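You operate a simulated robot arm through the tools that you are given. There is no shell and no other tool.

You run a simulated two-armed robot. Do the job below in one go: nothing can be reset, and whatever is moved stays where it is left.

Task
Put the thin green rod stub on the shelf under the valve table. Carry the wire basket with both arms and set it on the top of the grey table with the drawer. Press the white zero button three times. Put the thick white rod stub on the top of the brown bench away on the shelf under the sorting table. Put the big worn die on the top of the table before the fan. Put the closed black tub on the top of the brown bench away on the top of the big pallet. Take the red disc and put it on the lower shelf of the rod table. Pull the right door of the brown bench open. Any order will do.

Only the result counts: the job must be done as asked and must still hold three seconds after the hand-in. Knocking over, shifting, dropping, spilling or breaking anything else fails it.

Robot
Two 7-joint arms with two-finger parallel grippers on one trunk, on a base that moves. Base frame: it is fixed to the floor where the robot stands at the start and does not move with it; the origin is under the middle of the robot, x ahead of it, y to its left, z up. Readings come in m, rad, newtons and seconds.
The left shoulder is at the start at [0.07, 0.134, 0.676], the right one opposite. With the tool pointing down near the work surface each hand reaches from about 0.1 to 0.62 m from the robot's upright axis, wherever it stands, measured 20 degrees to its own side. Places, roughly: big worn die [-10.5, 4, 0.75]; closed black tub [-10.75, 3.5, 1]; lower shelf of the rod table [-11.5, 1.1, 0.3]; red disc [-10.5, 3.5, 0.75]; right door of the brown bench [-10.1, 3.6, 0.4]; shelf under the sorting table [-2.5, -0.3, 0.2]; shelf under the valve table [1.4, 0.1, 0.2]; thick white rod stub (8x4x4 cm) [-10.4, 3.9, 0.8]; thin green rod stub (8x2x2 cm) [-2.5, 0, 0.3]; top of the big pallet [-10.4, -3.3, 0.1]; top of the grey table with the drawer [-0.7, 1.7, 0.8]; top of the table before the fan [-10.1, 1.5, 0.8]; white zero button [-5.9, 2.8, 0.9]; wire basket (26x23x20 cm) [-4, 2.5, 0.5]. Payload 1.57 kg a hand.
The TCP of each hand is the grasp point between the finger pads, 0.03 m short of the fingertips. In the tool frame z runs along the fingers and y along their closing line. Largest opening 0.08 m; finger width 0.017, thickness 0.012; the body of the gripper, 0.04 by 0.082 m, starts 0.08 m behind the TCP.
Orientation is that of the tool frame in the base frame, as a unit quaternion [x, y, z, w]. With the fingers straight down and closing along the base's y, the tool's x points along the base's -x, its y along +y and its z along -z.

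Tools
- The arms move only by the tool step_arm. It takes "left_rows", "right_rows" or both (then of equal length, played together; a hand with none holds still); each is a list of rows, each a list of 7 numbers: the shift along the tool's x, y, z in m, then the turn, a rotation vector about the tool's x, y, z in rad, then the gripper command, from -1 (shut) to 1 (fully open), values between in proportion. In form: [[tx, ty, tz, wx, wy, wz, hand], ...]. A call has 1 to 20 rows; each row shifts and turns the commanded pose from where the row before left it, along the tool's axes as they then stand. Rows are played at 5 a second. More than 0.05 m and 0.15 rad between two rows, or a gripper value outside its range, and nothing of the call is played. Where a pose cannot be reached the arm comes as near as it can. A force on the tool above 40 N (or 10 N above the force at the start of the call, whichever is more), or a blocked arm, ends the call early, and 0.2 s more pass. The fingers move at their own pace (about 0.153 m/s each) and stop on an object; they squeeze with about 33 N. The grip force told is the motor's: it shows also when the fingers shut on nothing. Time passes only in rows, and 0.2 s behind the last, so rows that do not move let the fingers close. It gives the time, the measured TCP pose, the force on the tool (base axes), the opening and the grip force at its end, in the units of the frame above (readings bear some noise), with the torque about the TCP (base axes, N m) and any sound that the robot's microphone picked up, and new pictures: "pictures" is both (left out), scene, wrist or none (wrist: the cameras of the hands that moved).
- Cameras (640 x 400 px; columns grow to the right, rows downward): "scene" is now at [0.1407, 0.0243, 0.899]; the picture's right is [0.21, -0.98, 0.00], its down [-0.58, -0.12, -0.81] and it looks along [0.79, 0.17, -0.59] (base axes); focal length 234 px, centre (320, 200). "left" rides on the left gripper at [0.072, 0.007, -0.122] in its tool frame; the picture's right is [-0.09, 1.00, 0.00], its down [-0.84, -0.08, -0.54] and it looks along [-0.54, -0.05, 0.84] (tool axes); focal length 238 px, centre (320, 200). "right" rides on the right gripper at [0.072, -0.007, -0.122] in its tool frame; the picture's right is [0.09, 1.00, 0.00], its down [-0.84, 0.08, -0.54] and it looks along [-0.54, 0.05, 0.84] (tool axes); focal length 238 px, centre (320, 200). There is no depth. A picture from a camera that has moved, and an enlarged one, comes with that camera's place and axes in the base frame and with its lens. The place of the scene camera against the robot may be out by one fixed shift of up to 0.018 m in any direction.
- slide_trunk(by): slides the trunk up (or, below 0, down) by that many m; the arms and the scene camera ride with it, the base frame stays. It gives what a move gives, with no picture.
- base_move(legs): drives the robot by 1 to 6 legs, each [ahead, left, turn to the left] in m, m and rad, along the robot's own axes; the way and the turn of a leg run together, so that a leg with both is an arc; at most 1.5 m and 3.142 rad a leg. The arms and the cameras ride along, it lands a little off, and it stops where it bumps. It gives what a move gives, and a new picture of the scene camera.
- pan_tilt(pan, tilt): turns the head with the scene camera to pan (to the left, within 1.501 rad either way) and tilt (down, from -0.506 to 1.204), counted from straight ahead of the robot. It gives what a move gives, and a new picture of the scene camera.
- close_up(camera, box): a new picture of the part [left, top, right, bottom] of that camera's present view, enlarged. No time passes.
- finish_job(): hands the job in; it is judged then, once.

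Places have to be worked out from the pictures, the camera data and where the tool is seen. Open the grippers and draw the arms clear of the work before you hand the job in, unless the task says otherwise.

The tools are called after "Call:" by a JSON object that holds its "fn" and its "kwargs". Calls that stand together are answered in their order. step_arm: Moves the arms, as the interface text tells. Its arguments: {"type":"object","properties":{"left_rows":{"type":"array","items":{"type":"array","items":{"type":"number"}}},"right_rows":{"type":"array","items":{"type":"array","items":{"type":"number"}}},"pictures":{"type":"string","enum":["both","scene","wrist","none"]}},"required":[]} The other tools are called the same way: slide_trunk (by) moves the trunk up or down; base_move (legs) drives the base; pan_tilt (pan, tilt) turns the head that bears the scene camera; close_up (camera, box) takes an enlarged picture of a part of a camera's view; finish_job () hands the job in.

At the start:

```text
clock: 0.0
left_ee_pos: [0.4782, 0.2482, 0.545]
left_orientation: [0.0, 1.0, 0.0, 0.0]
left_force: [0.7, 0.2, -0.1]
left_moment: [-0.02, 0.02, -0.02]
left_finger_gap: 0.0801
left_finger_force: 0.0
right_ee_pos: [0.4718, -0.1705, 0.5445]
right_orientation: [0.0, 1.0, -0.001, 0.0]
right_force: [0.2, -0.6, 0.7]
right_moment: [-0.03, 0.02, 0.03]
right_finger_gap: 0.0799
right_finger_force: 0.1
trunk travel left (down, up): [-0.25, 0.69]
robot x, y, heading: [0.0019, 0.0003, 0.001]
head pan, tilt (commanded): [0.211, 0.632]
```

scene: 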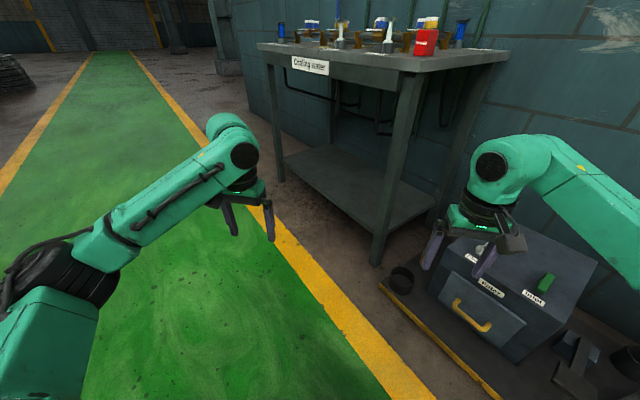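
right: 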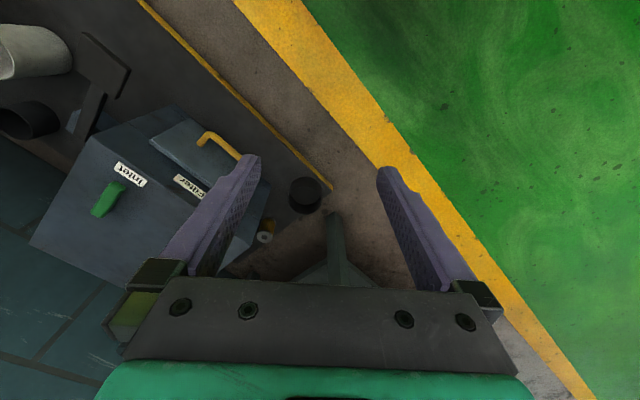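
left: 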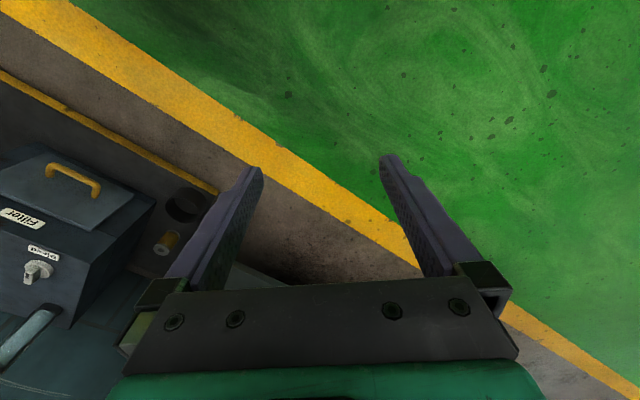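

The scene picture shows the valve table ahead-right with a shelf, and a filter unit near the right arm. I look around first by panning the head to learn the surroundings.

Call:
{"fn": "pan_tilt", "kwargs": {"pan": 1.5, "tilt": 0.3}}

Call:
{"fn": "pan_tilt", "kwargs": {"pan": -1.5, "tilt": 0.3}}

Call:
{"fn": "pan_tilt", "kwargs": {"pan": 0.0, "tilt": 0.4}}

```text
clock: 1.5
left_ee_pos: [0.4792, 0.2472, 0.5458]
left_orientation: [0.0, 1.0, -0.001, 0.0]
left_force: [-0.3, -0.3, 0.2]
left_moment: [0.01, 0.01, -0.02]
left_finger_gap: 0.0802
left_finger_force: 0.0
right_ee_pos: [0.4715, -0.1708, 0.5447]
right_orientation: [0.001, 1.0, 0.0, 0.0]
right_force: [-0.8, 0.1, -0.6]
right_moment: [0.0, 0.02, -0.02]
right_finger_gap: 0.0802
right_finger_force: 0.1
trunk travel left (down, up): [-0.25, 0.69]
robot x, y, heading: [0.0001, -0.0003, -0.0]
head pan, tilt (commanded): [1.499, 0.3]
camera scene: at [0.062, 0.0991, 0.9293], right [1.0, -0.07, 0.0], down [-0.02, -0.3, -0.96], along [0.07, 0.95, -0.3], focal length 234 px, centre (320, 200)
```

scene: 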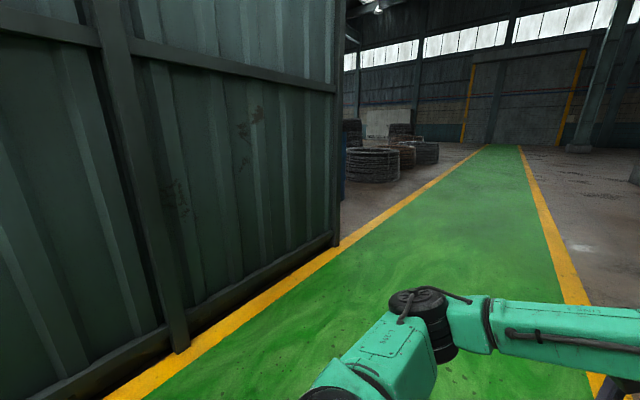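

```text
clock: 4.1
left_ee_pos: [0.479, 0.2479, 0.5444]
left_orientation: [0.0, 1.0, 0.0, 0.0]
left_force: [-0.3, -0.1, -0.7]
left_moment: [0.01, -0.01, 0.0]
left_finger_gap: 0.0802
left_finger_force: 0.0
right_ee_pos: [0.4714, -0.1699, 0.5459]
right_orientation: [0.0, 1.0, 0.0, 0.0]
right_force: [0.2, -0.8, 1.0]
right_moment: [0.03, -0.02, -0.01]
right_finger_gap: 0.0799
right_finger_force: 0.1
trunk travel left (down, up): [-0.25, 0.69]
robot x, y, heading: [-0.0002, 0.0015, -0.001]
head pan, tilt (commanded): [-1.499, 0.3]
camera scene: at [0.062, -0.0871, 0.9293], right [-1.0, -0.07, 0.0], down [-0.02, 0.29, -0.96], along [0.07, -0.95, -0.3], focal length 234 px, centre (320, 200)
```

scene: 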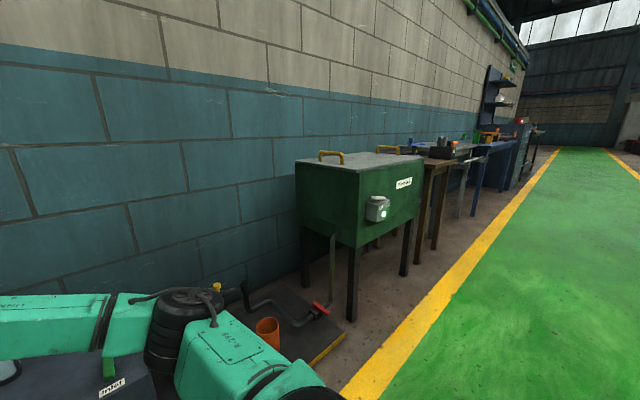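

```text
clock: 5.7
left_ee_pos: [0.4792, 0.2473, 0.5455]
left_orientation: [0.0, 1.0, 0.0, -0.001]
left_force: [-0.1, 0.2, -0.4]
left_moment: [-0.01, 0.01, -0.02]
left_finger_gap: 0.0798
left_finger_force: 0.1
right_ee_pos: [0.4712, -0.1711, 0.5454]
right_orientation: [0.0, 1.0, 0.0, 0.0]
right_force: [0.3, -0.7, -0.2]
right_moment: [0.01, -0.03, -0.02]
right_finger_gap: 0.0801
right_finger_force: 0.0
trunk travel left (down, up): [-0.25, 0.69]
robot x, y, heading: [-0.0017, -0.0022, 0.002]
head pan, tilt (commanded): [0.0, 0.4]
camera scene: at [0.1479, 0.0059, 0.92], right [0.0, -1.0, 0.0], down [-0.39, 0.0, -0.92], along [0.92, 0.0, -0.39], focal length 234 px, centre (320, 200)
```

scene: 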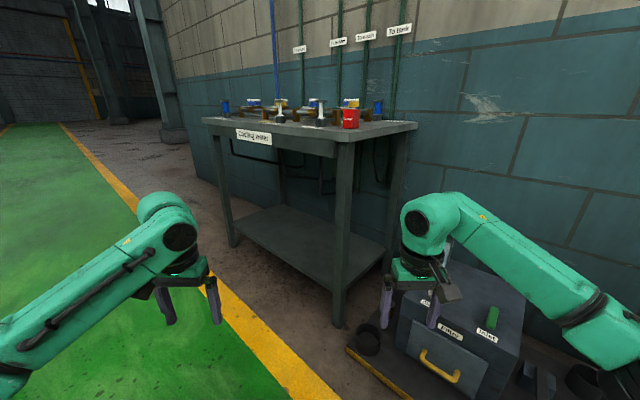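

The metal partition to my left runs along the walkway (about 48° heading) and ends near (0.34, 1.9); the work area lies beyond it. I turn to face along the walkway and look again.

Call:
{"fn": "base_move", "kwargs": {"legs": [[0, 0, 0.84]]}}

Call:
{"fn": "pan_tilt", "kwargs": {"pan": 0.7, "tilt": 0.2}}

```text
clock: 8.2
left_ee_pos: [0.1353, 0.5229, 0.5449]
left_orientation: [-0.407, 0.913, 0.0, 0.0]
left_force: [-0.6, 0.7, -0.5]
left_moment: [0.02, -0.01, 0.01]
left_finger_gap: 0.08
left_finger_force: 0.0
right_ee_pos: [0.442, 0.2371, 0.5443]
right_orientation: [-0.407, 0.913, 0.0, 0.001]
right_force: [-0.2, 0.4, 0.3]
right_moment: [0.0, 0.01, -0.02]
right_finger_gap: 0.0799
right_finger_force: 0.0
trunk travel left (down, up): [-0.25, 0.69]
robot x, y, heading: [0.0019, -0.0017, 0.838]
head pan, tilt (commanded): [0.0, 0.4]
camera scene: at [0.1004, 0.1124, 0.92], right [0.74, -0.67, 0.0], down [-0.26, -0.29, -0.92], along [0.61, 0.69, -0.39], focal length 234 px, centre (320, 200)
```

scene: 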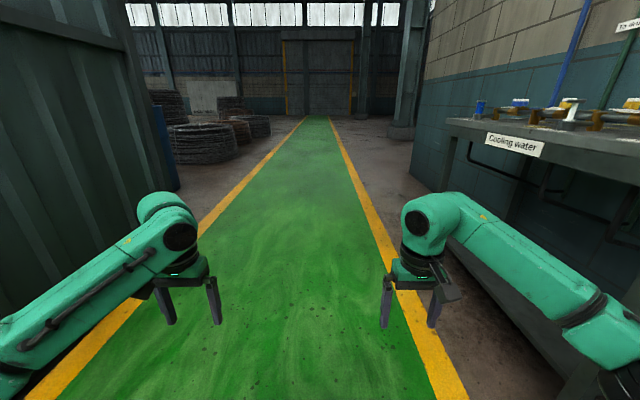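

```text
clock: 9.3
left_ee_pos: [0.1347, 0.5219, 0.545]
left_orientation: [-0.407, 0.913, 0.0, 0.0]
left_force: [-0.7, 0.0, -0.1]
left_moment: [-0.01, 0.02, -0.03]
left_finger_gap: 0.08
left_finger_force: 0.0
right_ee_pos: [0.4421, 0.237, 0.5445]
right_orientation: [-0.407, 0.913, 0.0, -0.001]
right_force: [0.0, 0.9, -0.1]
right_moment: [0.0, 0.01, 0.01]
right_finger_gap: 0.0798
right_finger_force: 0.1
trunk travel left (down, up): [-0.25, 0.69]
robot x, y, heading: [0.0029, 0.0002, 0.838]
head pan, tilt (commanded): [0.7, 0.201]
camera scene: at [0.0415, 0.1365, 0.9385], right [1.0, -0.03, 0.0], down [-0.01, -0.2, -0.98], along [0.03, 0.98, -0.2], focal length 234 px, centre (320, 200)
```

scene: 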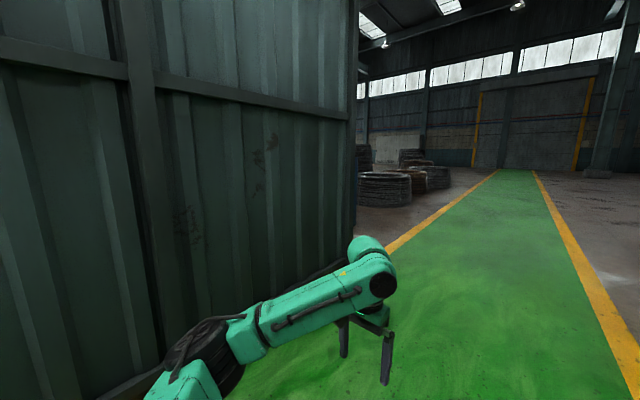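

The walkway runs at a heading of about 0.84. I drive ahead along it to see past the partition's end.

Call:
{"fn": "base_move", "kwargs": {"legs": [[1.5, 0, 0], [0.5, 0, 0]]}}

Call:
{"fn": "pan_tilt", "kwargs": {"pan": 1.4, "tilt": 0.2}}

```text
clock: 19.2
left_ee_pos: [1.4736, 1.9879, 0.5452]
left_orientation: [-0.402, 0.916, 0.0, 0.001]
left_force: [0.0, 1.2, 1.1]
left_moment: [0.0, 0.03, -0.05]
left_finger_gap: 0.08
left_finger_force: 0.1
right_ee_pos: [1.7785, 1.6989, 0.5447]
right_orientation: [-0.403, 0.915, 0.001, 0.001]
right_force: [-0.6, -0.1, -0.5]
right_moment: [-0.01, 0.02, 0.0]
right_finger_gap: 0.08
right_finger_force: 0.1
trunk travel left (down, up): [-0.25, 0.69]
robot x, y, heading: [1.3335, 1.4652, 0.83]
head pan, tilt (commanded): [0.7, 0.201]
camera scene: at [1.3755, 1.6036, 0.9385], right [1.0, -0.04, 0.0], down [-0.01, -0.2, -0.98], along [0.04, 0.98, -0.2], focal length 234 px, centre (320, 200)
```

scene: 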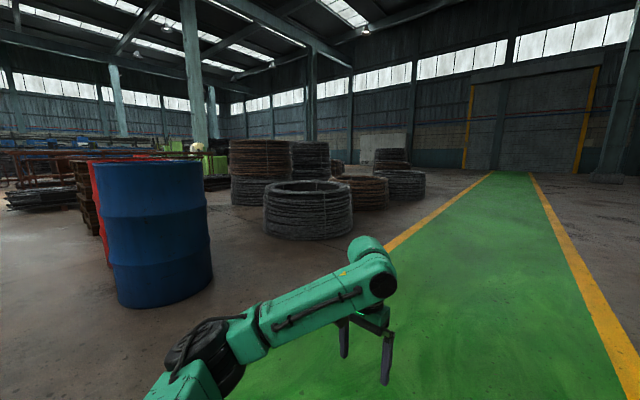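

```text
clock: 20.3
left_ee_pos: [1.4742, 1.9894, 0.5447]
left_orientation: [-0.403, 0.915, 0.0, 0.001]
left_force: [0.6, -0.2, 0.3]
left_moment: [-0.01, -0.03, 0.02]
left_finger_gap: 0.0801
left_finger_force: 0.0
right_ee_pos: [1.7761, 1.6995, 0.5448]
right_orientation: [-0.403, 0.915, 0.0, 0.0]
right_force: [0.5, 0.0, 0.1]
right_moment: [0.0, 0.02, -0.02]
right_finger_gap: 0.0801
right_finger_force: 0.1
trunk travel left (down, up): [-0.25, 0.69]
robot x, y, heading: [1.335, 1.4704, 0.828]
head pan, tilt (commanded): [1.4, 0.201]
camera scene: at [1.3146, 1.5841, 0.9386], right [0.79, 0.61, 0.0], down [0.12, -0.16, -0.98], along [-0.6, 0.78, -0.2], focal length 234 px, centre (320, 200)
```

scene: 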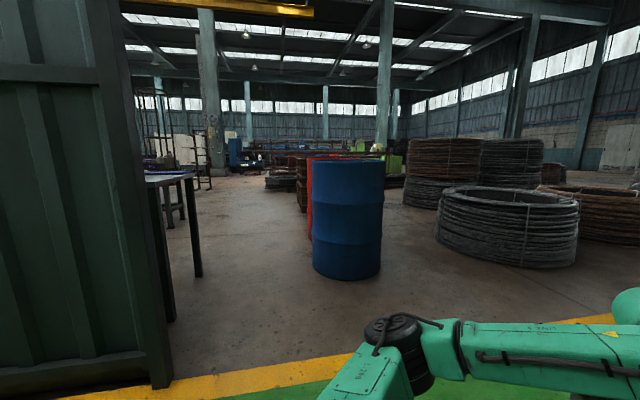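

The gap between the partition end (~(0.33,1.82)) and the blue barrel (~(0.35,3.2)) leads into the room. I turn to face through that gap and look.

Call:
{"fn": "base_move", "kwargs": {"legs": [[0, 0, 1.57]]}}

Call:
{"fn": "pan_tilt", "kwargs": {"pan": 0.0, "tilt": 0.3}}

```text
clock: 24.5
left_ee_pos: [0.8081, 1.6013, 0.5451]
left_orientation: [0.935, -0.355, 0.001, 0.0]
left_force: [-0.3, 0.5, 0.4]
left_moment: [-0.01, 0.01, 0.0]
left_finger_gap: 0.0798
left_finger_force: 0.1
right_ee_pos: [1.0937, 1.9074, 0.5441]
right_orientation: [0.934, -0.356, 0.0, 0.0]
right_force: [-1.2, -0.5, 0.8]
right_moment: [0.01, -0.01, 0.03]
right_finger_gap: 0.08
right_finger_force: 0.1
trunk travel left (down, up): [-0.25, 0.69]
robot x, y, heading: [1.3309, 1.4696, 2.415]
head pan, tilt (commanded): [1.4, 0.201]
camera scene: at [1.2272, 1.4487, 0.9386], right [-0.62, 0.78, 0.0], down [0.16, 0.12, -0.98], along [-0.77, -0.61, -0.2], focal length 234 px, centre (320, 200)
```

scene: 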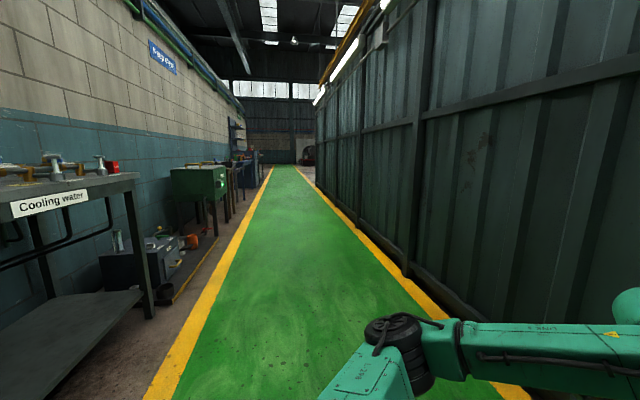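

```text
clock: 26.1
left_ee_pos: [0.8108, 1.6015, 0.5452]
left_orientation: [0.935, -0.355, 0.001, 0.0]
left_force: [0.9, 1.0, -0.1]
left_moment: [-0.01, 0.01, 0.0]
left_finger_gap: 0.0799
left_finger_force: 0.1
right_ee_pos: [1.0932, 1.9083, 0.5451]
right_orientation: [0.935, -0.356, 0.0, 0.0]
right_force: [-0.3, -0.3, -0.6]
right_moment: [0.01, 0.02, 0.0]
right_finger_gap: 0.08
right_finger_force: 0.0
trunk travel left (down, up): [-0.25, 0.69]
robot x, y, heading: [1.3287, 1.4679, 2.413]
head pan, tilt (commanded): [0.0, 0.3]
camera scene: at [1.2303, 1.5688, 0.9293], right [0.66, 0.75, 0.0], down [0.22, -0.2, -0.96], along [-0.71, 0.63, -0.3], focal length 234 px, centre (320, 200)
```

scene: 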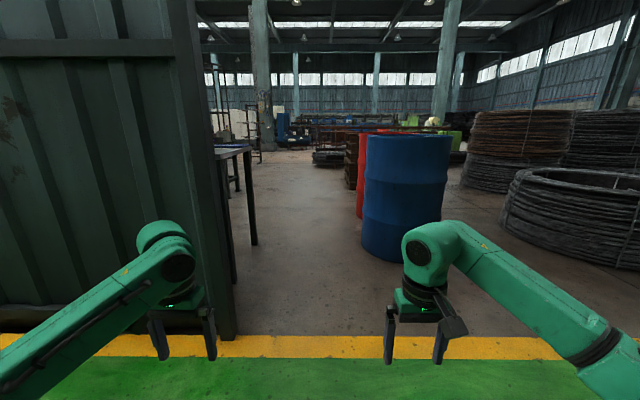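

The gap is about 0.72 m wide for a straight pass, so I need to know how wide my arms stick out. I look down at my own right arm to judge the elbow width.

Call:
{"fn": "pan_tilt", "kwargs": {"pan": -1.0, "tilt": 0.9}}

Call:
{"fn": "pan_tilt", "kwargs": {"pan": -0.6, "tilt": 0.25}}

```text
clock: 27.3
left_ee_pos: [0.8094, 1.5996, 0.5443]
left_orientation: [0.934, -0.356, 0.0, 0.001]
left_force: [-1.2, 0.2, 0.3]
left_moment: [-0.05, 0.01, -0.04]
left_finger_gap: 0.0801
left_finger_force: 0.1
right_ee_pos: [1.0941, 1.9085, 0.5452]
right_orientation: [0.935, -0.356, -0.001, 0.0]
right_force: [0.0, -0.5, 0.5]
right_moment: [0.01, 0.02, -0.01]
right_finger_gap: 0.0801
right_finger_force: 0.0
trunk travel left (down, up): [-0.25, 0.69]
robot x, y, heading: [1.3333, 1.4678, 2.417]
head pan, tilt (commanded): [-1.0, 0.901]
camera scene: at [1.3119, 1.5813, 0.8771], right [0.99, -0.16, 0.0], down [-0.12, -0.77, -0.62], along [0.1, 0.61, -0.78], focal length 234 px, centre (320, 200)
```

scene: 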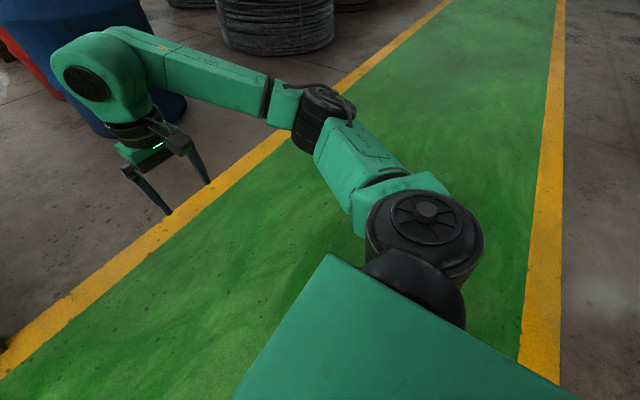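

```text
clock: 28.4
left_ee_pos: [0.8097, 1.6005, 0.5448]
left_orientation: [0.934, -0.356, 0.0, 0.0]
left_force: [-0.6, -0.4, -0.4]
left_moment: [0.0, -0.03, 0.01]
left_finger_gap: 0.0802
left_finger_force: 0.0
right_ee_pos: [1.0938, 1.9087, 0.5447]
right_orientation: [0.934, -0.356, 0.0, 0.0]
right_force: [0.6, -0.1, -0.7]
right_moment: [-0.03, -0.01, 0.01]
right_finger_gap: 0.0798
right_finger_force: 0.0
trunk travel left (down, up): [-0.25, 0.69]
robot x, y, heading: [1.3324, 1.4681, 2.412]
head pan, tilt (commanded): [-0.6, 0.25]
camera scene: at [1.2777, 1.5974, 0.9339], right [0.97, 0.24, 0.0], down [0.06, -0.24, -0.97], along [-0.23, 0.94, -0.25], focal length 234 px, centre (320, 200)
```

scene: 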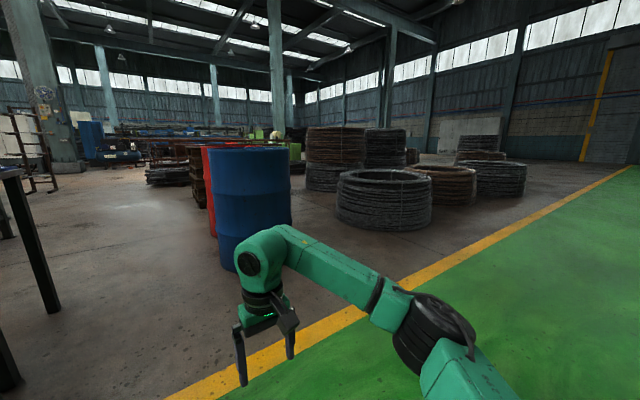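

My elbows stick out about 0.45 m to each side, but the barrels are only ~0.85 m high. I raise the trunk so the arms pass above barrels and table tops, then drive through the 1.15 m gap between the partition end and the blue barrel.

Call:
{"fn": "slide_trunk", "kwargs": {"by": 0.5}}

Call:
{"fn": "base_move", "kwargs": {"legs": [[0.8, -0.4, 0], [0, 0, 0.39]]}}

Call:
{"fn": "pan_tilt", "kwargs": {"pan": 0.0, "tilt": 0.5}}

```text
refused: 0.5 is not a number from -0.4 to 0.4
```

```text
clock: 34.2
left_ee_pos: [0.4863, 2.2136, 0.5443]
left_orientation: [0.986, -0.168, -0.001, 0.0]
left_force: [-1.0, 0.6, 0.6]
left_moment: [-0.03, 0.01, -0.01]
left_finger_gap: 0.0798
left_finger_force: 0.0
right_ee_pos: [0.6306, 2.605, 0.5447]
right_orientation: [0.986, -0.167, 0.0, 0.0]
right_force: [-0.3, 0.5, 0.0]
right_moment: [-0.01, 0.01, 0.0]
right_finger_gap: 0.0798
right_finger_force: 0.0
trunk travel left (down, up): [-0.25, 0.69]
robot x, y, heading: [1.022, 2.2863, 2.807]
head pan, tilt (commanded): [-0.6, 0.25]
camera scene: at [0.9218, 2.3872, 0.934], right [0.81, 0.59, 0.0], down [0.15, -0.2, -0.97], along [-0.57, 0.78, -0.25], focal length 234 px, centre (320, 200)
```

scene: 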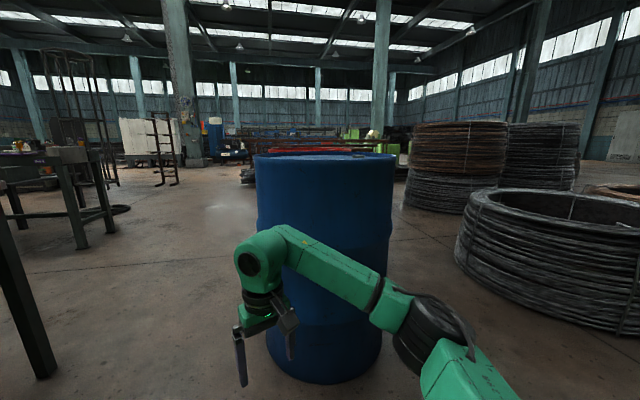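

```text
clock: 35.2
left_ee_pos: [0.4863, 2.2137, 0.5445]
left_orientation: [0.986, -0.168, 0.0, 0.0]
left_force: [-0.2, -0.3, 0.1]
left_moment: [0.0, 0.02, 0.0]
left_finger_gap: 0.0802
left_finger_force: 0.0
right_ee_pos: [0.6294, 2.6056, 0.5454]
right_orientation: [0.986, -0.168, -0.001, 0.0]
right_force: [-0.1, 0.4, 0.6]
right_moment: [-0.04, 0.02, -0.02]
right_finger_gap: 0.0803
right_finger_force: 0.0
trunk travel left (down, up): [-0.25, 0.69]
robot x, y, heading: [1.0153, 2.29, 2.805]
head pan, tilt (commanded): [0.0, 0.499]
camera scene: at [0.8912, 2.3421, 0.9109], right [0.33, 0.94, 0.0], down [0.45, -0.16, -0.88], along [-0.83, 0.29, -0.48], focal length 234 px, centre (320, 200)
```

scene: 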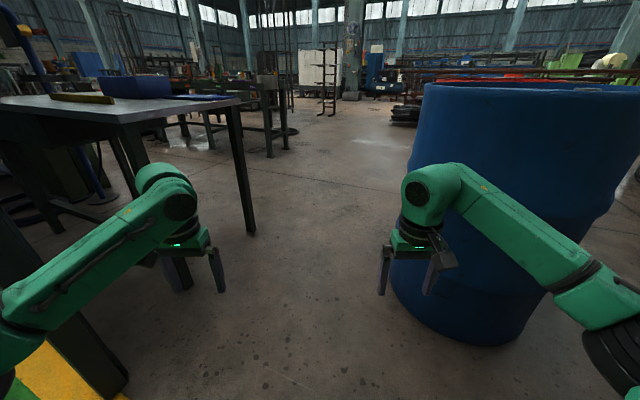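

The trunk slide was refused (limit 0.4 per call) but the drive went fine. Now I raise the trunk 0.4 m and look again.

Call:
{"fn": "slide_trunk", "kwargs": {"by": 0.4}}

Call:
{"fn": "pan_tilt", "kwargs": {"pan": 0.2, "tilt": 0.5}}

```text
clock: 39.0
left_ee_pos: [0.4849, 2.2139, 0.945]
left_orientation: [0.986, -0.167, 0.0, 0.0]
left_force: [-0.1, -0.4, 0.1]
left_moment: [0.03, -0.01, 0.0]
left_finger_gap: 0.0802
left_finger_force: 0.1
right_ee_pos: [0.6315, 2.6059, 0.9446]
right_orientation: [0.986, -0.167, 0.0, 0.0]
right_force: [0.3, 0.2, 0.1]
right_moment: [0.01, 0.01, 0.0]
right_finger_gap: 0.08
right_finger_force: 0.0
trunk travel left (down, up): [-0.65, 0.29]
robot x, y, heading: [1.018, 2.2862, 2.799]
head pan, tilt (commanded): [0.0, 0.499]
```

```text
clock: 39.8
left_ee_pos: [0.4856, 2.2135, 0.9452]
left_orientation: [0.986, -0.167, 0.0, 0.0]
left_force: [-0.1, 0.3, 0.6]
left_moment: [-0.02, -0.04, -0.02]
left_finger_gap: 0.08
left_finger_force: 0.0
right_ee_pos: [0.6303, 2.6068, 0.9452]
right_orientation: [0.986, -0.168, 0.0, 0.0]
right_force: [0.4, 0.5, 0.9]
right_moment: [0.0, 0.03, 0.01]
right_finger_gap: 0.0799
right_finger_force: 0.0
trunk travel left (down, up): [-0.65, 0.29]
robot x, y, heading: [1.0176, 2.2878, 2.806]
head pan, tilt (commanded): [0.201, 0.499]
camera scene: at [0.8869, 2.3244, 1.3109], right [0.14, 0.99, 0.0], down [0.47, -0.07, -0.88], along [-0.87, 0.12, -0.48], focal length 234 px, centre (320, 200)
```

scene: 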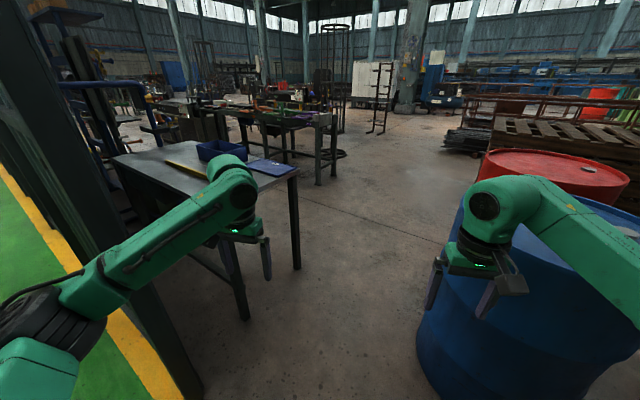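

From up here I see the grey table with a blue bin, and an open lane between it and the barrels. I drive through the lane in two legs with arms above barrel height.

Call:
{"fn": "base_move", "kwargs": {"legs": [[0.72, 0, 0], [0, 0, -0.3], [0.9, 0, 0]]}}

Call:
{"fn": "pan_tilt", "kwargs": {"pan": 0.6, "tilt": 0.35}}

Call:
{"fn": "pan_tilt", "kwargs": {"pan": 1.4, "tilt": 0.45}}

```text
clock: 48.9
left_ee_pos: [-0.9084, 3.1306, 0.945]
left_orientation: [0.951, -0.309, -0.001, 0.0]
left_force: [-0.1, 0.1, 0.9]
left_moment: [0.04, 0.0, 0.03]
left_finger_gap: 0.0796
left_finger_force: 0.1
right_ee_pos: [-0.6561, 3.4644, 0.9458]
right_orientation: [0.951, -0.31, 0.0, 0.0]
right_force: [0.0, -0.9, 0.2]
right_moment: [0.02, -0.03, 0.0]
right_finger_gap: 0.0802
right_finger_force: 0.1
trunk travel left (down, up): [-0.65, 0.29]
robot x, y, heading: [-0.375, 3.0496, 2.515]
head pan, tilt (commanded): [0.201, 0.499]
camera scene: at [-0.4936, 3.1218, 1.3109], right [0.42, 0.91, 0.0], down [0.44, -0.2, -0.88], along [-0.8, 0.36, -0.48], focal length 234 px, centre (320, 200)
```

scene: 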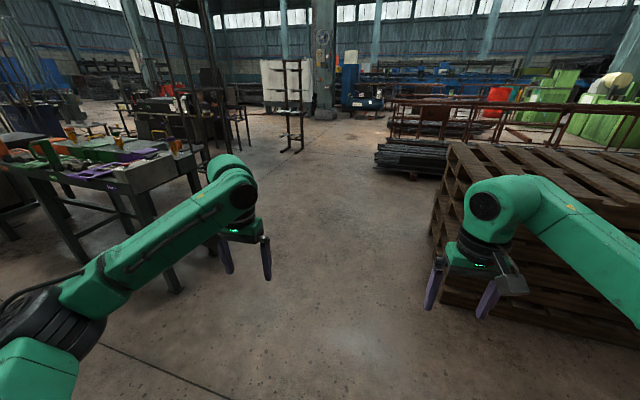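

```text
clock: 49.8
left_ee_pos: [-0.9082, 3.1307, 0.9441]
left_orientation: [0.95, -0.311, 0.0, 0.0]
left_force: [0.5, 0.0, 0.0]
left_moment: [0.03, 0.02, -0.01]
left_finger_gap: 0.0798
left_finger_force: 0.0
right_ee_pos: [-0.6563, 3.4644, 0.9448]
right_orientation: [0.951, -0.31, -0.001, 0.0]
right_force: [0.1, 0.2, 0.2]
right_moment: [0.02, -0.02, 0.03]
right_finger_gap: 0.0801
right_finger_force: 0.1
trunk travel left (down, up): [-0.65, 0.29]
robot x, y, heading: [-0.3777, 3.0483, 2.513]
head pan, tilt (commanded): [0.6, 0.351]
camera scene: at [-0.5039, 3.0868, 1.3245], right [0.03, 1.0, 0.0], down [0.34, -0.01, -0.94], along [-0.94, 0.03, -0.34], focal length 234 px, centre (320, 200)
```

scene: 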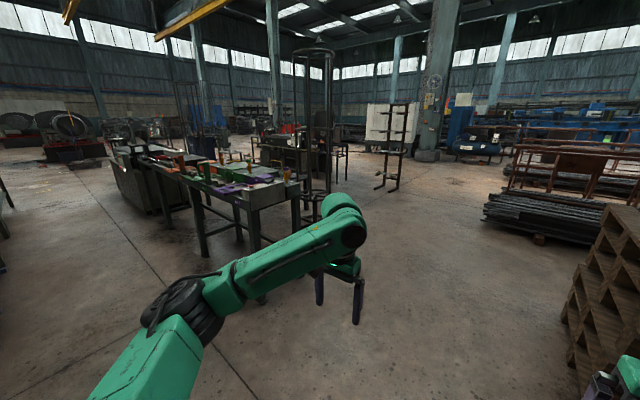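

```text
clock: 50.9
left_ee_pos: [-0.9093, 3.1305, 0.9457]
left_orientation: [0.951, -0.31, 0.0, 0.0]
left_force: [0.4, 0.5, -0.1]
left_moment: [-0.01, -0.01, 0.03]
left_finger_gap: 0.0801
left_finger_force: 0.0
right_ee_pos: [-0.6564, 3.4651, 0.9454]
right_orientation: [0.951, -0.31, 0.0, 0.001]
right_force: [-0.5, 0.1, -0.2]
right_moment: [0.02, 0.04, -0.03]
right_finger_gap: 0.0802
right_finger_force: 0.1
trunk travel left (down, up): [-0.65, 0.29]
robot x, y, heading: [-0.3755, 3.0494, 2.511]
head pan, tilt (commanded): [1.4, 0.45]
camera scene: at [-0.477, 3.0201, 1.3154], right [-0.7, 0.72, 0.0], down [0.31, 0.3, -0.9], along [-0.65, -0.63, -0.44], focal length 234 px, centre (320, 200)
```

scene: 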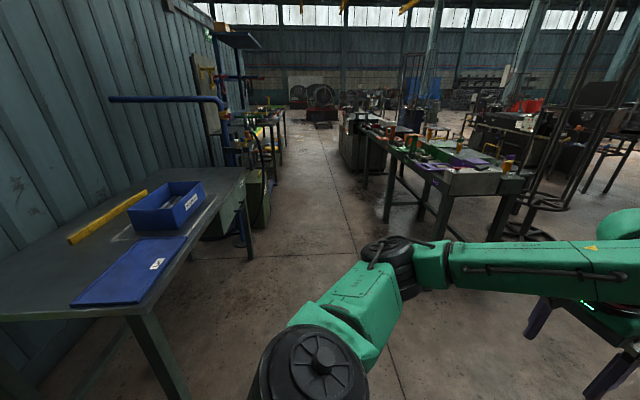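

I see the grey table (blue bin, ruler, blue lid) and an aisle beyond with more tables. I zoom in on the aisle region to identify the sorting table and others.

Call:
{"fn": "close_up", "kwargs": {"camera": "scene", "box": [200, 70, 360, 170]}}

Call:
{"fn": "close_up", "kwargs": {"camera": "scene", "box": [0, 150, 280, 325]}}

Call:
{"fn": "pan_tilt", "kwargs": {"pan": 0.8, "tilt": 0.3}}

Call:
{"fn": "close_up", "kwargs": {"camera": "scene", "box": [160, 80, 480, 280]}}

```text
4.00 times, centred on (280, 120) of scene
camera zoom: at [-0.477, 3.0201, 1.3154], right [-0.7, 0.72, 0.0], down [0.31, 0.3, -0.9], along [-0.65, -0.63, -0.44], focal length 938 px, centre (480, 520)
```

zoom: 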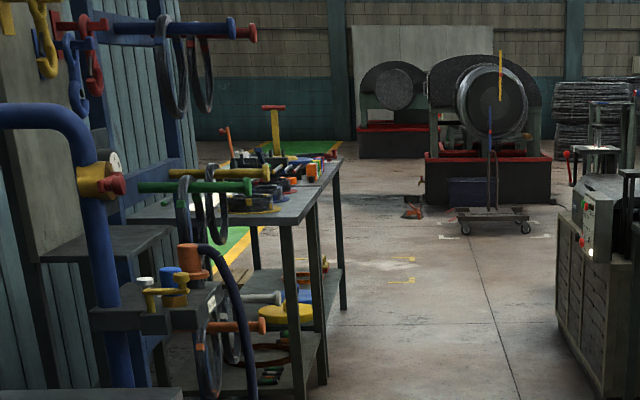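

```text
2.29 times, centred on (140, 238) of scene
camera zoom: at [-0.477, 3.0201, 1.3154], right [-0.7, 0.72, 0.0], down [0.31, 0.3, -0.9], along [-0.65, -0.63, -0.44], focal length 536 px, centre (731, 114)
```

zoom: 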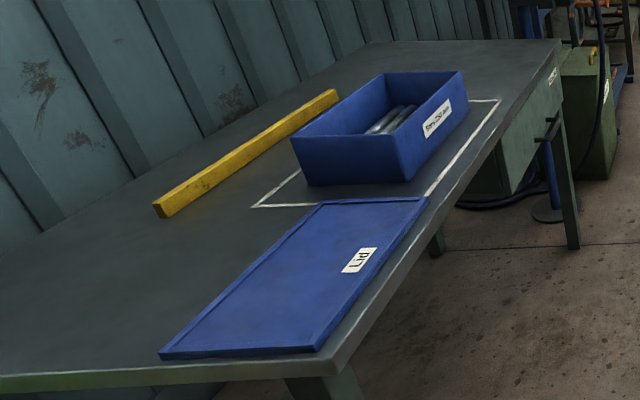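

```text
clock: 51.9
left_ee_pos: [-0.9084, 3.1303, 0.9445]
left_orientation: [0.951, -0.31, 0.0, 0.0]
left_force: [0.5, 1.1, 0.2]
left_moment: [-0.02, -0.01, 0.01]
left_finger_gap: 0.08
left_finger_force: 0.1
right_ee_pos: [-0.6566, 3.4632, 0.945]
right_orientation: [0.951, -0.31, 0.0, 0.001]
right_force: [0.0, 0.9, 0.0]
right_moment: [0.0, -0.02, -0.03]
right_finger_gap: 0.0801
right_finger_force: 0.0
trunk travel left (down, up): [-0.65, 0.29]
robot x, y, heading: [-0.3747, 3.0494, 2.512]
head pan, tilt (commanded): [0.799, 0.3]
camera scene: at [-0.503, 3.0681, 1.3293], right [-0.17, 0.99, 0.0], down [0.29, 0.05, -0.96], along [-0.94, -0.16, -0.3], focal length 234 px, centre (320, 200)
```

scene: 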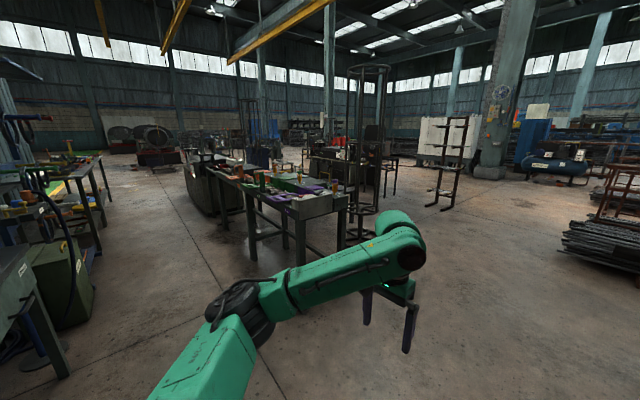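

```text
2.00 times, centred on (320, 180) of scene
camera zoom: at [-0.503, 3.0681, 1.3293], right [-0.17, 0.99, 0.0], down [0.29, 0.05, -0.96], along [-0.94, -0.16, -0.3], focal length 469 px, centre (320, 240)
```

zoom: 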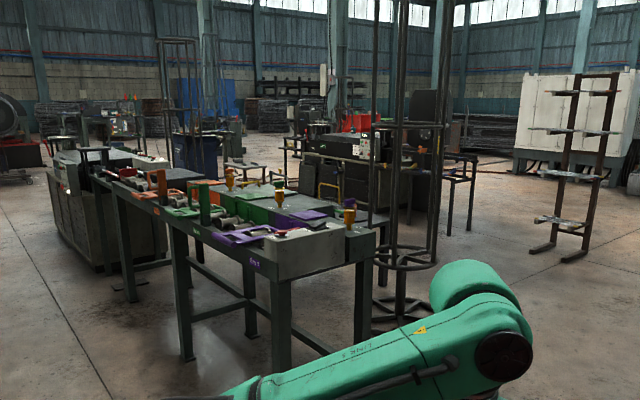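

The wire basket near (-4,2.5) is hidden behind the cage tower at about (-3.3,3.1). I drive through the open floor to about (-2.1,4.0) and look again.

Call:
{"fn": "base_move", "kwargs": {"legs": [[0, 0, 0.15], [1.5, 0, 0], [0.5, 0, 0]]}}

Call:
{"fn": "pan_tilt", "kwargs": {"pan": 0.5, "tilt": 0.35}}

Call:
{"fn": "pan_tilt", "kwargs": {"pan": 1.2, "tilt": 0.4}}

```text
clock: 62.5
left_ee_pos: [-2.6762, 3.967, 0.9449]
left_orientation: [0.971, -0.237, 0.001, -0.001]
left_force: [-0.1, 0.5, -0.2]
left_moment: [-0.01, 0.01, -0.01]
left_finger_gap: 0.0799
left_finger_force: 0.0
right_ee_pos: [-2.4754, 4.3358, 0.9454]
right_orientation: [0.971, -0.238, 0.0, 0.0]
right_force: [0.6, 0.7, 1.3]
right_moment: [-0.02, 0.03, 0.03]
right_finger_gap: 0.0801
right_finger_force: 0.2
trunk travel left (down, up): [-0.65, 0.29]
robot x, y, heading: [-2.1315, 3.966, 2.664]
head pan, tilt (commanded): [0.799, 0.3]
camera scene: at [-2.2645, 3.9663, 1.3293], right [-0.31, 0.95, 0.0], down [0.28, 0.09, -0.96], along [-0.91, -0.3, -0.3], focal length 234 px, centre (320, 200)
```

scene: 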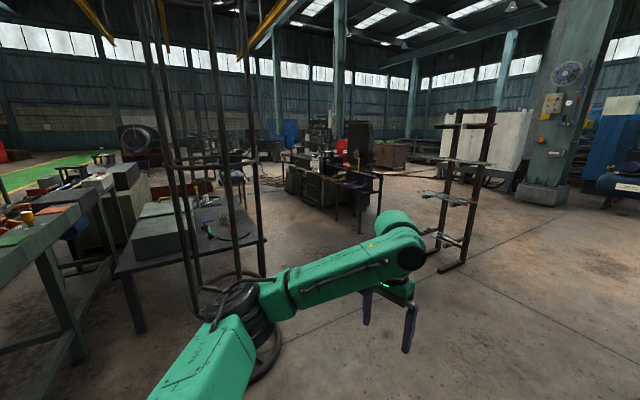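

```text
clock: 63.3
left_ee_pos: [-2.6761, 3.9678, 0.9442]
left_orientation: [0.971, -0.238, 0.0, 0.0]
left_force: [0.4, 0.1, -0.3]
left_moment: [0.0, -0.01, 0.0]
left_finger_gap: 0.0798
left_finger_force: 0.1
right_ee_pos: [-2.4763, 4.3356, 0.9446]
right_orientation: [0.971, -0.237, 0.0, 0.001]
right_force: [-0.6, 1.0, -0.2]
right_moment: [0.0, 0.0, -0.03]
right_finger_gap: 0.0799
right_finger_force: 0.0
trunk travel left (down, up): [-0.65, 0.29]
robot x, y, heading: [-2.1382, 3.9653, 2.657]
head pan, tilt (commanded): [0.499, 0.351]
camera scene: at [-2.2691, 3.9938, 1.3246], right [-0.02, 1.0, 0.0], down [0.34, 0.01, -0.94], along [-0.94, -0.02, -0.34], focal length 234 px, centre (320, 200)
```

scene: 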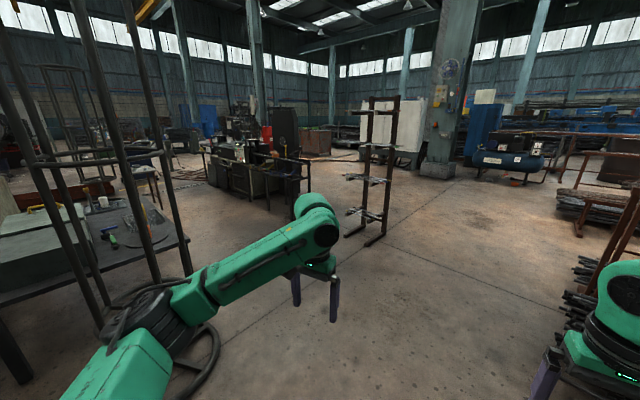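

```text
clock: 64.3
left_ee_pos: [-2.6763, 3.9686, 0.9447]
left_orientation: [0.971, -0.238, 0.0, 0.0]
left_force: [0.2, -0.1, 0.1]
left_moment: [0.02, -0.03, -0.01]
left_finger_gap: 0.08
left_finger_force: 0.1
right_ee_pos: [-2.4758, 4.3357, 0.9458]
right_orientation: [0.971, -0.237, 0.001, 0.0]
right_force: [0.0, 0.4, 0.6]
right_moment: [0.0, -0.01, -0.01]
right_finger_gap: 0.0801
right_finger_force: 0.0
trunk travel left (down, up): [-0.65, 0.29]
robot x, y, heading: [-2.1374, 3.9654, 2.668]
head pan, tilt (commanded): [1.201, 0.4]
camera scene: at [-2.2457, 3.9346, 1.32], right [-0.66, 0.75, 0.0], down [0.29, 0.26, -0.92], along [-0.69, -0.61, -0.39], focal length 234 px, centre (320, 200)
```

scene: 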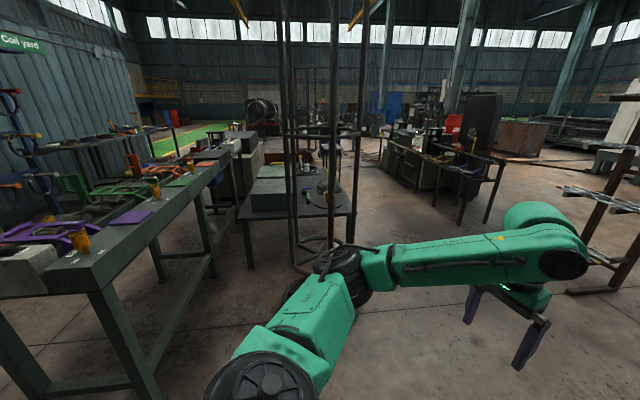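

The basket should appear near pixel (328,187), behind the cage tower. I zoom in there and on the table at the left.

Call:
{"fn": "close_up", "kwargs": {"camera": "scene", "box": [230, 130, 410, 243]}}

Call:
{"fn": "close_up", "kwargs": {"camera": "scene", "box": [360, 80, 520, 180]}}

```text
3.54 times, centred on (320, 186) of scene
camera zoom: at [-2.2457, 3.9346, 1.32], right [-0.66, 0.75, 0.0], down [0.29, 0.26, -0.92], along [-0.69, -0.61, -0.39], focal length 830 px, centre (320, 248)
```

zoom: 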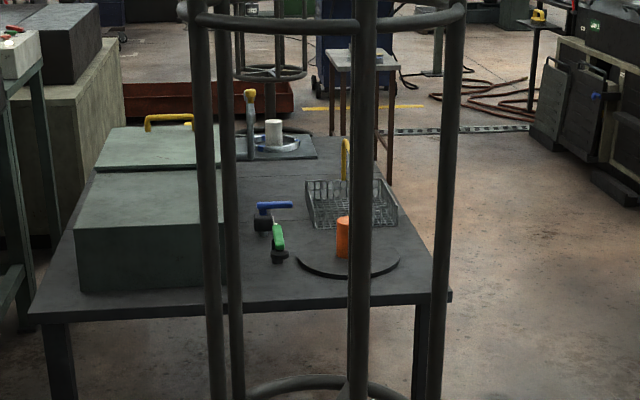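

```text
4.00 times, centred on (440, 130) of scene
camera zoom: at [-2.2457, 3.9346, 1.32], right [-0.66, 0.75, 0.0], down [0.29, 0.26, -0.92], along [-0.69, -0.61, -0.39], focal length 938 px, centre (-160, 480)
```

zoom: 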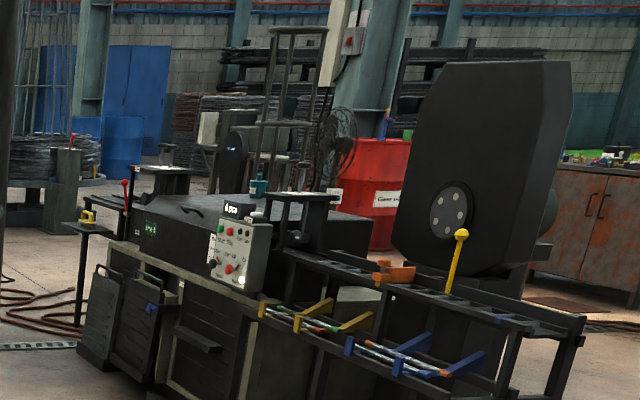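

The wire basket sits on a low table behind the cage tower, near that table's right edge; the saw machine with the control panel is further right. I'll drive to about (-3.9,4.0), clear of the tower and rack, and look at the aisle between them.

Call:
{"fn": "base_move", "kwargs": {"legs": [[0, 0, 0.46], [1.5, 0, 0], [0.27, 0, 0]]}}

Call:
{"fn": "pan_tilt", "kwargs": {"pan": 0.7, "tilt": 0.5}}

Call:
{"fn": "pan_tilt", "kwargs": {"pan": 1.4, "tilt": 0.6}}

```text
clock: 74.6
left_ee_pos: [-4.3939, 3.8103, 0.9454]
left_orientation: [1.0, -0.024, 0.0, 0.0]
left_force: [0.1, 0.4, 0.6]
left_moment: [-0.04, 0.02, -0.01]
left_finger_gap: 0.0801
left_finger_force: 0.0
right_ee_pos: [-4.3666, 4.2263, 0.9461]
right_orientation: [1.0, -0.024, 0.0, 0.0]
right_force: [0.4, 0.8, -0.4]
right_moment: [-0.01, 0.01, 0.0]
right_finger_gap: 0.08
right_finger_force: 0.1
trunk travel left (down, up): [-0.65, 0.29]
robot x, y, heading: [-3.9086, 4.0328, 3.091]
head pan, tilt (commanded): [1.201, 0.4]
camera scene: at [-3.9862, 3.9572, 1.3201], right [-0.91, 0.41, 0.0], down [0.16, 0.36, -0.92], along [-0.38, -0.84, -0.39], focal length 234 px, centre (320, 200)
```

scene: 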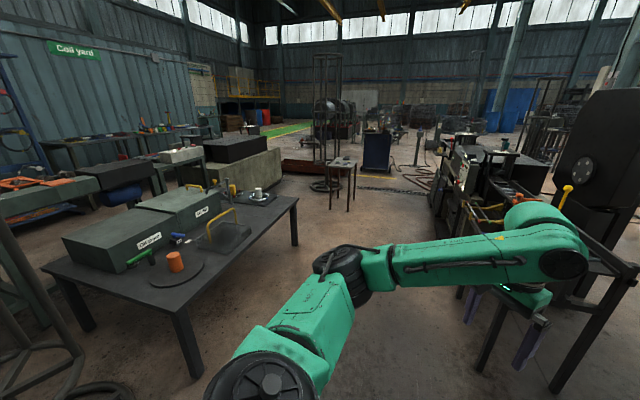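

```text
clock: 75.5
left_ee_pos: [-4.3939, 3.8096, 0.945]
left_orientation: [1.0, -0.024, -0.001, 0.0]
left_force: [-0.3, 0.5, 0.3]
left_moment: [0.01, 0.04, 0.02]
left_finger_gap: 0.0799
left_finger_force: 0.0
right_ee_pos: [-4.3664, 4.2277, 0.945]
right_orientation: [1.0, -0.025, -0.001, 0.0]
right_force: [-0.1, 0.6, -1.0]
right_moment: [0.02, 0.0, -0.01]
right_finger_gap: 0.08
right_finger_force: 0.1
trunk travel left (down, up): [-0.65, 0.29]
robot x, y, heading: [-3.9033, 4.0348, 3.095]
head pan, tilt (commanded): [0.7, 0.499]
camera scene: at [-4.021, 3.9866, 1.3109], right [-0.61, 0.8, 0.0], down [0.38, 0.29, -0.88], along [-0.7, -0.53, -0.48], focal length 234 px, centre (320, 200)
```

scene: 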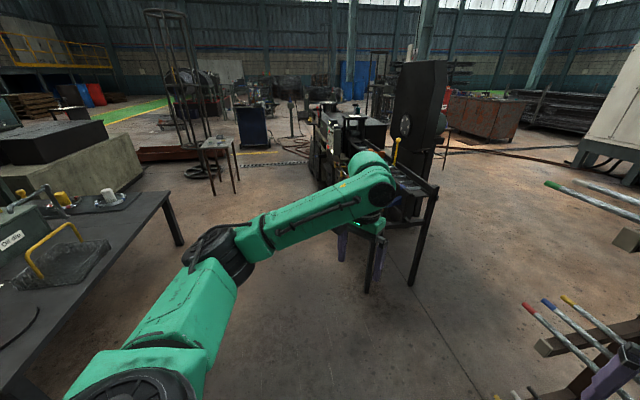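

```text
clock: 76.6
left_ee_pos: [-4.3944, 3.8103, 0.9451]
left_orientation: [1.0, -0.025, 0.0, 0.0]
left_force: [0.0, 0.7, 1.0]
left_moment: [-0.01, -0.02, 0.02]
left_finger_gap: 0.08
left_finger_force: 0.0
right_ee_pos: [-4.366, 4.2273, 0.944]
right_orientation: [1.0, -0.024, 0.0, 0.0]
right_force: [-0.3, 0.4, -0.5]
right_moment: [0.02, 0.03, 0.02]
right_finger_gap: 0.0803
right_finger_force: 0.1
trunk travel left (down, up): [-0.65, 0.29]
robot x, y, heading: [-3.9026, 4.0329, 3.095]
head pan, tilt (commanded): [1.4, 0.6]
camera scene: at [-3.9684, 3.9556, 1.3018], right [-0.98, 0.22, 0.0], down [0.12, 0.55, -0.83], along [-0.18, -0.81, -0.56], focal length 234 px, centre (320, 200)
```

scene: 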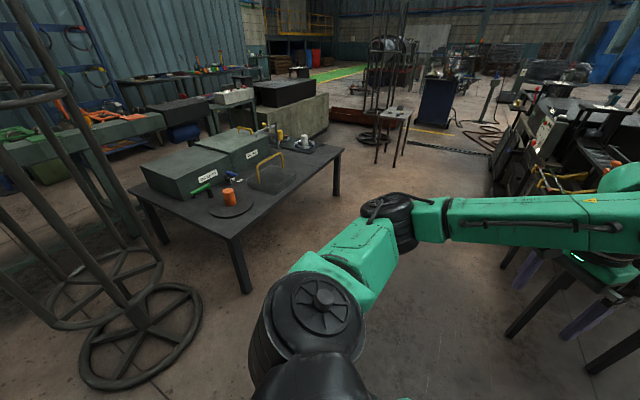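

The basket with a yellow arched handle is visible on the low table. I zoom in for detail before planning the grasp.

Call:
{"fn": "close_up", "kwargs": {"camera": "scene", "box": [180, 110, 340, 210]}}

```text
4.00 times, centred on (260, 160) of scene
camera zoom: at [-3.9684, 3.9556, 1.3018], right [-0.98, 0.22, 0.0], down [0.12, 0.55, -0.83], along [-0.18, -0.81, -0.56], focal length 938 px, centre (560, 360)
```

zoom: 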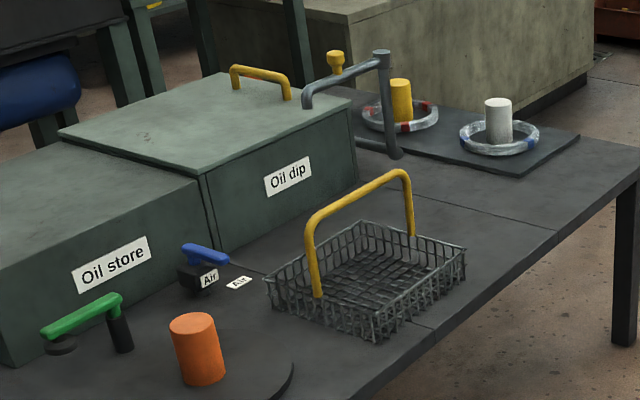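

The basket has one yellow bail handle, whose bar (≈0.2 m) lies parallel to the table's aisle edge, centred near (-3.96,2.44) with its top near z≈0.65. I rotate to face the table from the aisle (heading ≈ -0.77).

Call:
{"fn": "base_move", "kwargs": {"legs": [[0, 0, 2.418]]}}

Call:
{"fn": "pan_tilt", "kwargs": {"pan": -0.9, "tilt": 0.6}}

```text
clock: 82.8
left_ee_pos: [-3.3857, 3.8821, 0.945]
left_orientation: [0.372, 0.928, -0.001, -0.001]
left_force: [0.3, -0.8, -0.6]
left_moment: [0.02, -0.01, -0.01]
left_finger_gap: 0.0798
left_finger_force: 0.0
right_ee_pos: [-3.6811, 3.5838, 0.9445]
right_orientation: [0.373, 0.928, 0.0, 0.0]
right_force: [-0.4, -0.6, 0.1]
right_moment: [0.01, 0.01, 0.02]
right_finger_gap: 0.0799
right_finger_force: 0.0
trunk travel left (down, up): [-0.65, 0.29]
robot x, y, heading: [-3.9045, 4.0321, -0.765]
head pan, tilt (commanded): [1.4, 0.6]
camera scene: at [-3.7914, 4.0573, 1.3018], right [0.6, -0.8, 0.0], down [-0.45, -0.34, -0.83], along [0.66, 0.49, -0.56], focal length 234 px, centre (320, 200)
```

scene: 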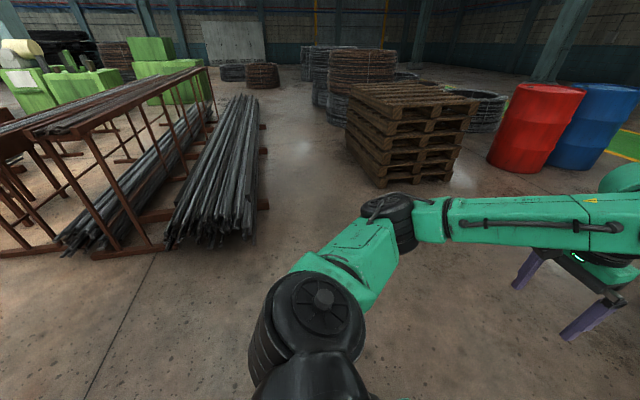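

```text
clock: 84.9
left_ee_pos: [-3.3857, 3.8824, 0.9454]
left_orientation: [0.372, 0.928, 0.0, 0.0]
left_force: [-1.2, -0.3, 0.3]
left_moment: [0.0, 0.02, 0.0]
left_finger_gap: 0.0799
left_finger_force: 0.0
right_ee_pos: [-3.6795, 3.584, 0.9454]
right_orientation: [0.372, 0.928, 0.0, 0.0]
right_force: [-0.6, 0.3, -0.1]
right_moment: [0.03, 0.0, 0.03]
right_finger_gap: 0.08
right_finger_force: 0.0
trunk travel left (down, up): [-0.65, 0.29]
robot x, y, heading: [-3.9034, 4.0349, -0.768]
head pan, tilt (commanded): [-0.901, 0.6]
camera scene: at [-3.8705, 3.9166, 1.3018], right [-1.0, 0.09, 0.0], down [0.05, 0.56, -0.83], along [-0.08, -0.82, -0.57], focal length 234 px, centre (320, 200)
```

scene: 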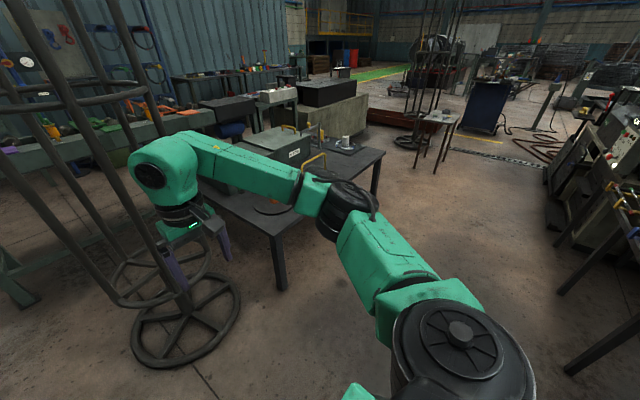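

The tower's ring spans to about (-3.48,3.09), leaving room. I strafe right into the aisle to line up with the basket handle.

Call:
{"fn": "base_move", "kwargs": {"legs": [[0.15, -1.18, 0]]}}

Call:
{"fn": "pan_tilt", "kwargs": {"pan": 0.0, "tilt": 0.8}}

```text
clock: 90.9
left_ee_pos: [-4.0803, 2.9349, 0.9453]
left_orientation: [0.369, 0.929, 0.001, 0.0]
left_force: [-0.1, -0.4, 0.4]
left_moment: [-0.03, 0.01, -0.01]
left_finger_gap: 0.0798
left_finger_force: 0.0
right_ee_pos: [-4.3719, 2.6354, 0.9451]
right_orientation: [0.369, 0.929, 0.0, 0.0]
right_force: [0.1, -0.4, 0.0]
right_moment: [0.01, 0.03, 0.0]
right_finger_gap: 0.0798
right_finger_force: 0.0
trunk travel left (down, up): [-0.65, 0.29]
robot x, y, heading: [-4.5951, 3.0874, -0.754]
head pan, tilt (commanded): [-0.901, 0.6]
camera scene: at [-4.5642, 2.9676, 1.3018], right [-1.0, 0.09, 0.0], down [0.05, 0.56, -0.83], along [-0.07, -0.82, -0.56], focal length 234 px, centre (320, 200)
```

scene: 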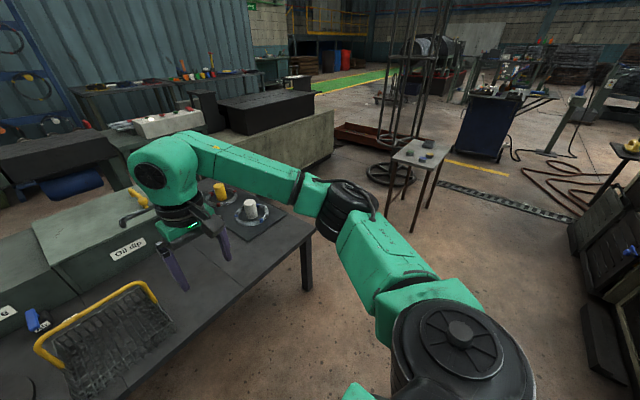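

```text
clock: 92.1
left_ee_pos: [-4.0798, 2.936, 0.9455]
left_orientation: [0.369, 0.929, -0.001, 0.0]
left_force: [-0.3, 0.0, -0.5]
left_moment: [-0.01, 0.0, 0.0]
left_finger_gap: 0.0802
left_finger_force: 0.0
right_ee_pos: [-4.3731, 2.6369, 0.9454]
right_orientation: [0.369, 0.929, 0.0, 0.0]
right_force: [0.5, -0.7, 0.2]
right_moment: [-0.01, 0.01, -0.01]
right_finger_gap: 0.0799
right_finger_force: 0.0
trunk travel left (down, up): [-0.65, 0.29]
robot x, y, heading: [-4.5985, 3.0838, -0.753]
head pan, tilt (commanded): [0.0, 0.799]
camera scene: at [-4.4981, 3.0002, 1.2849], right [-0.69, -0.73, 0.0], down [-0.52, 0.49, -0.7], along [0.51, -0.48, -0.72], focal length 234 px, centre (320, 200)
```

scene: 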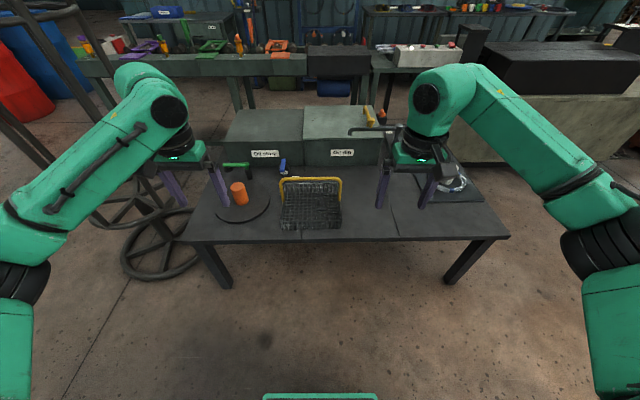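

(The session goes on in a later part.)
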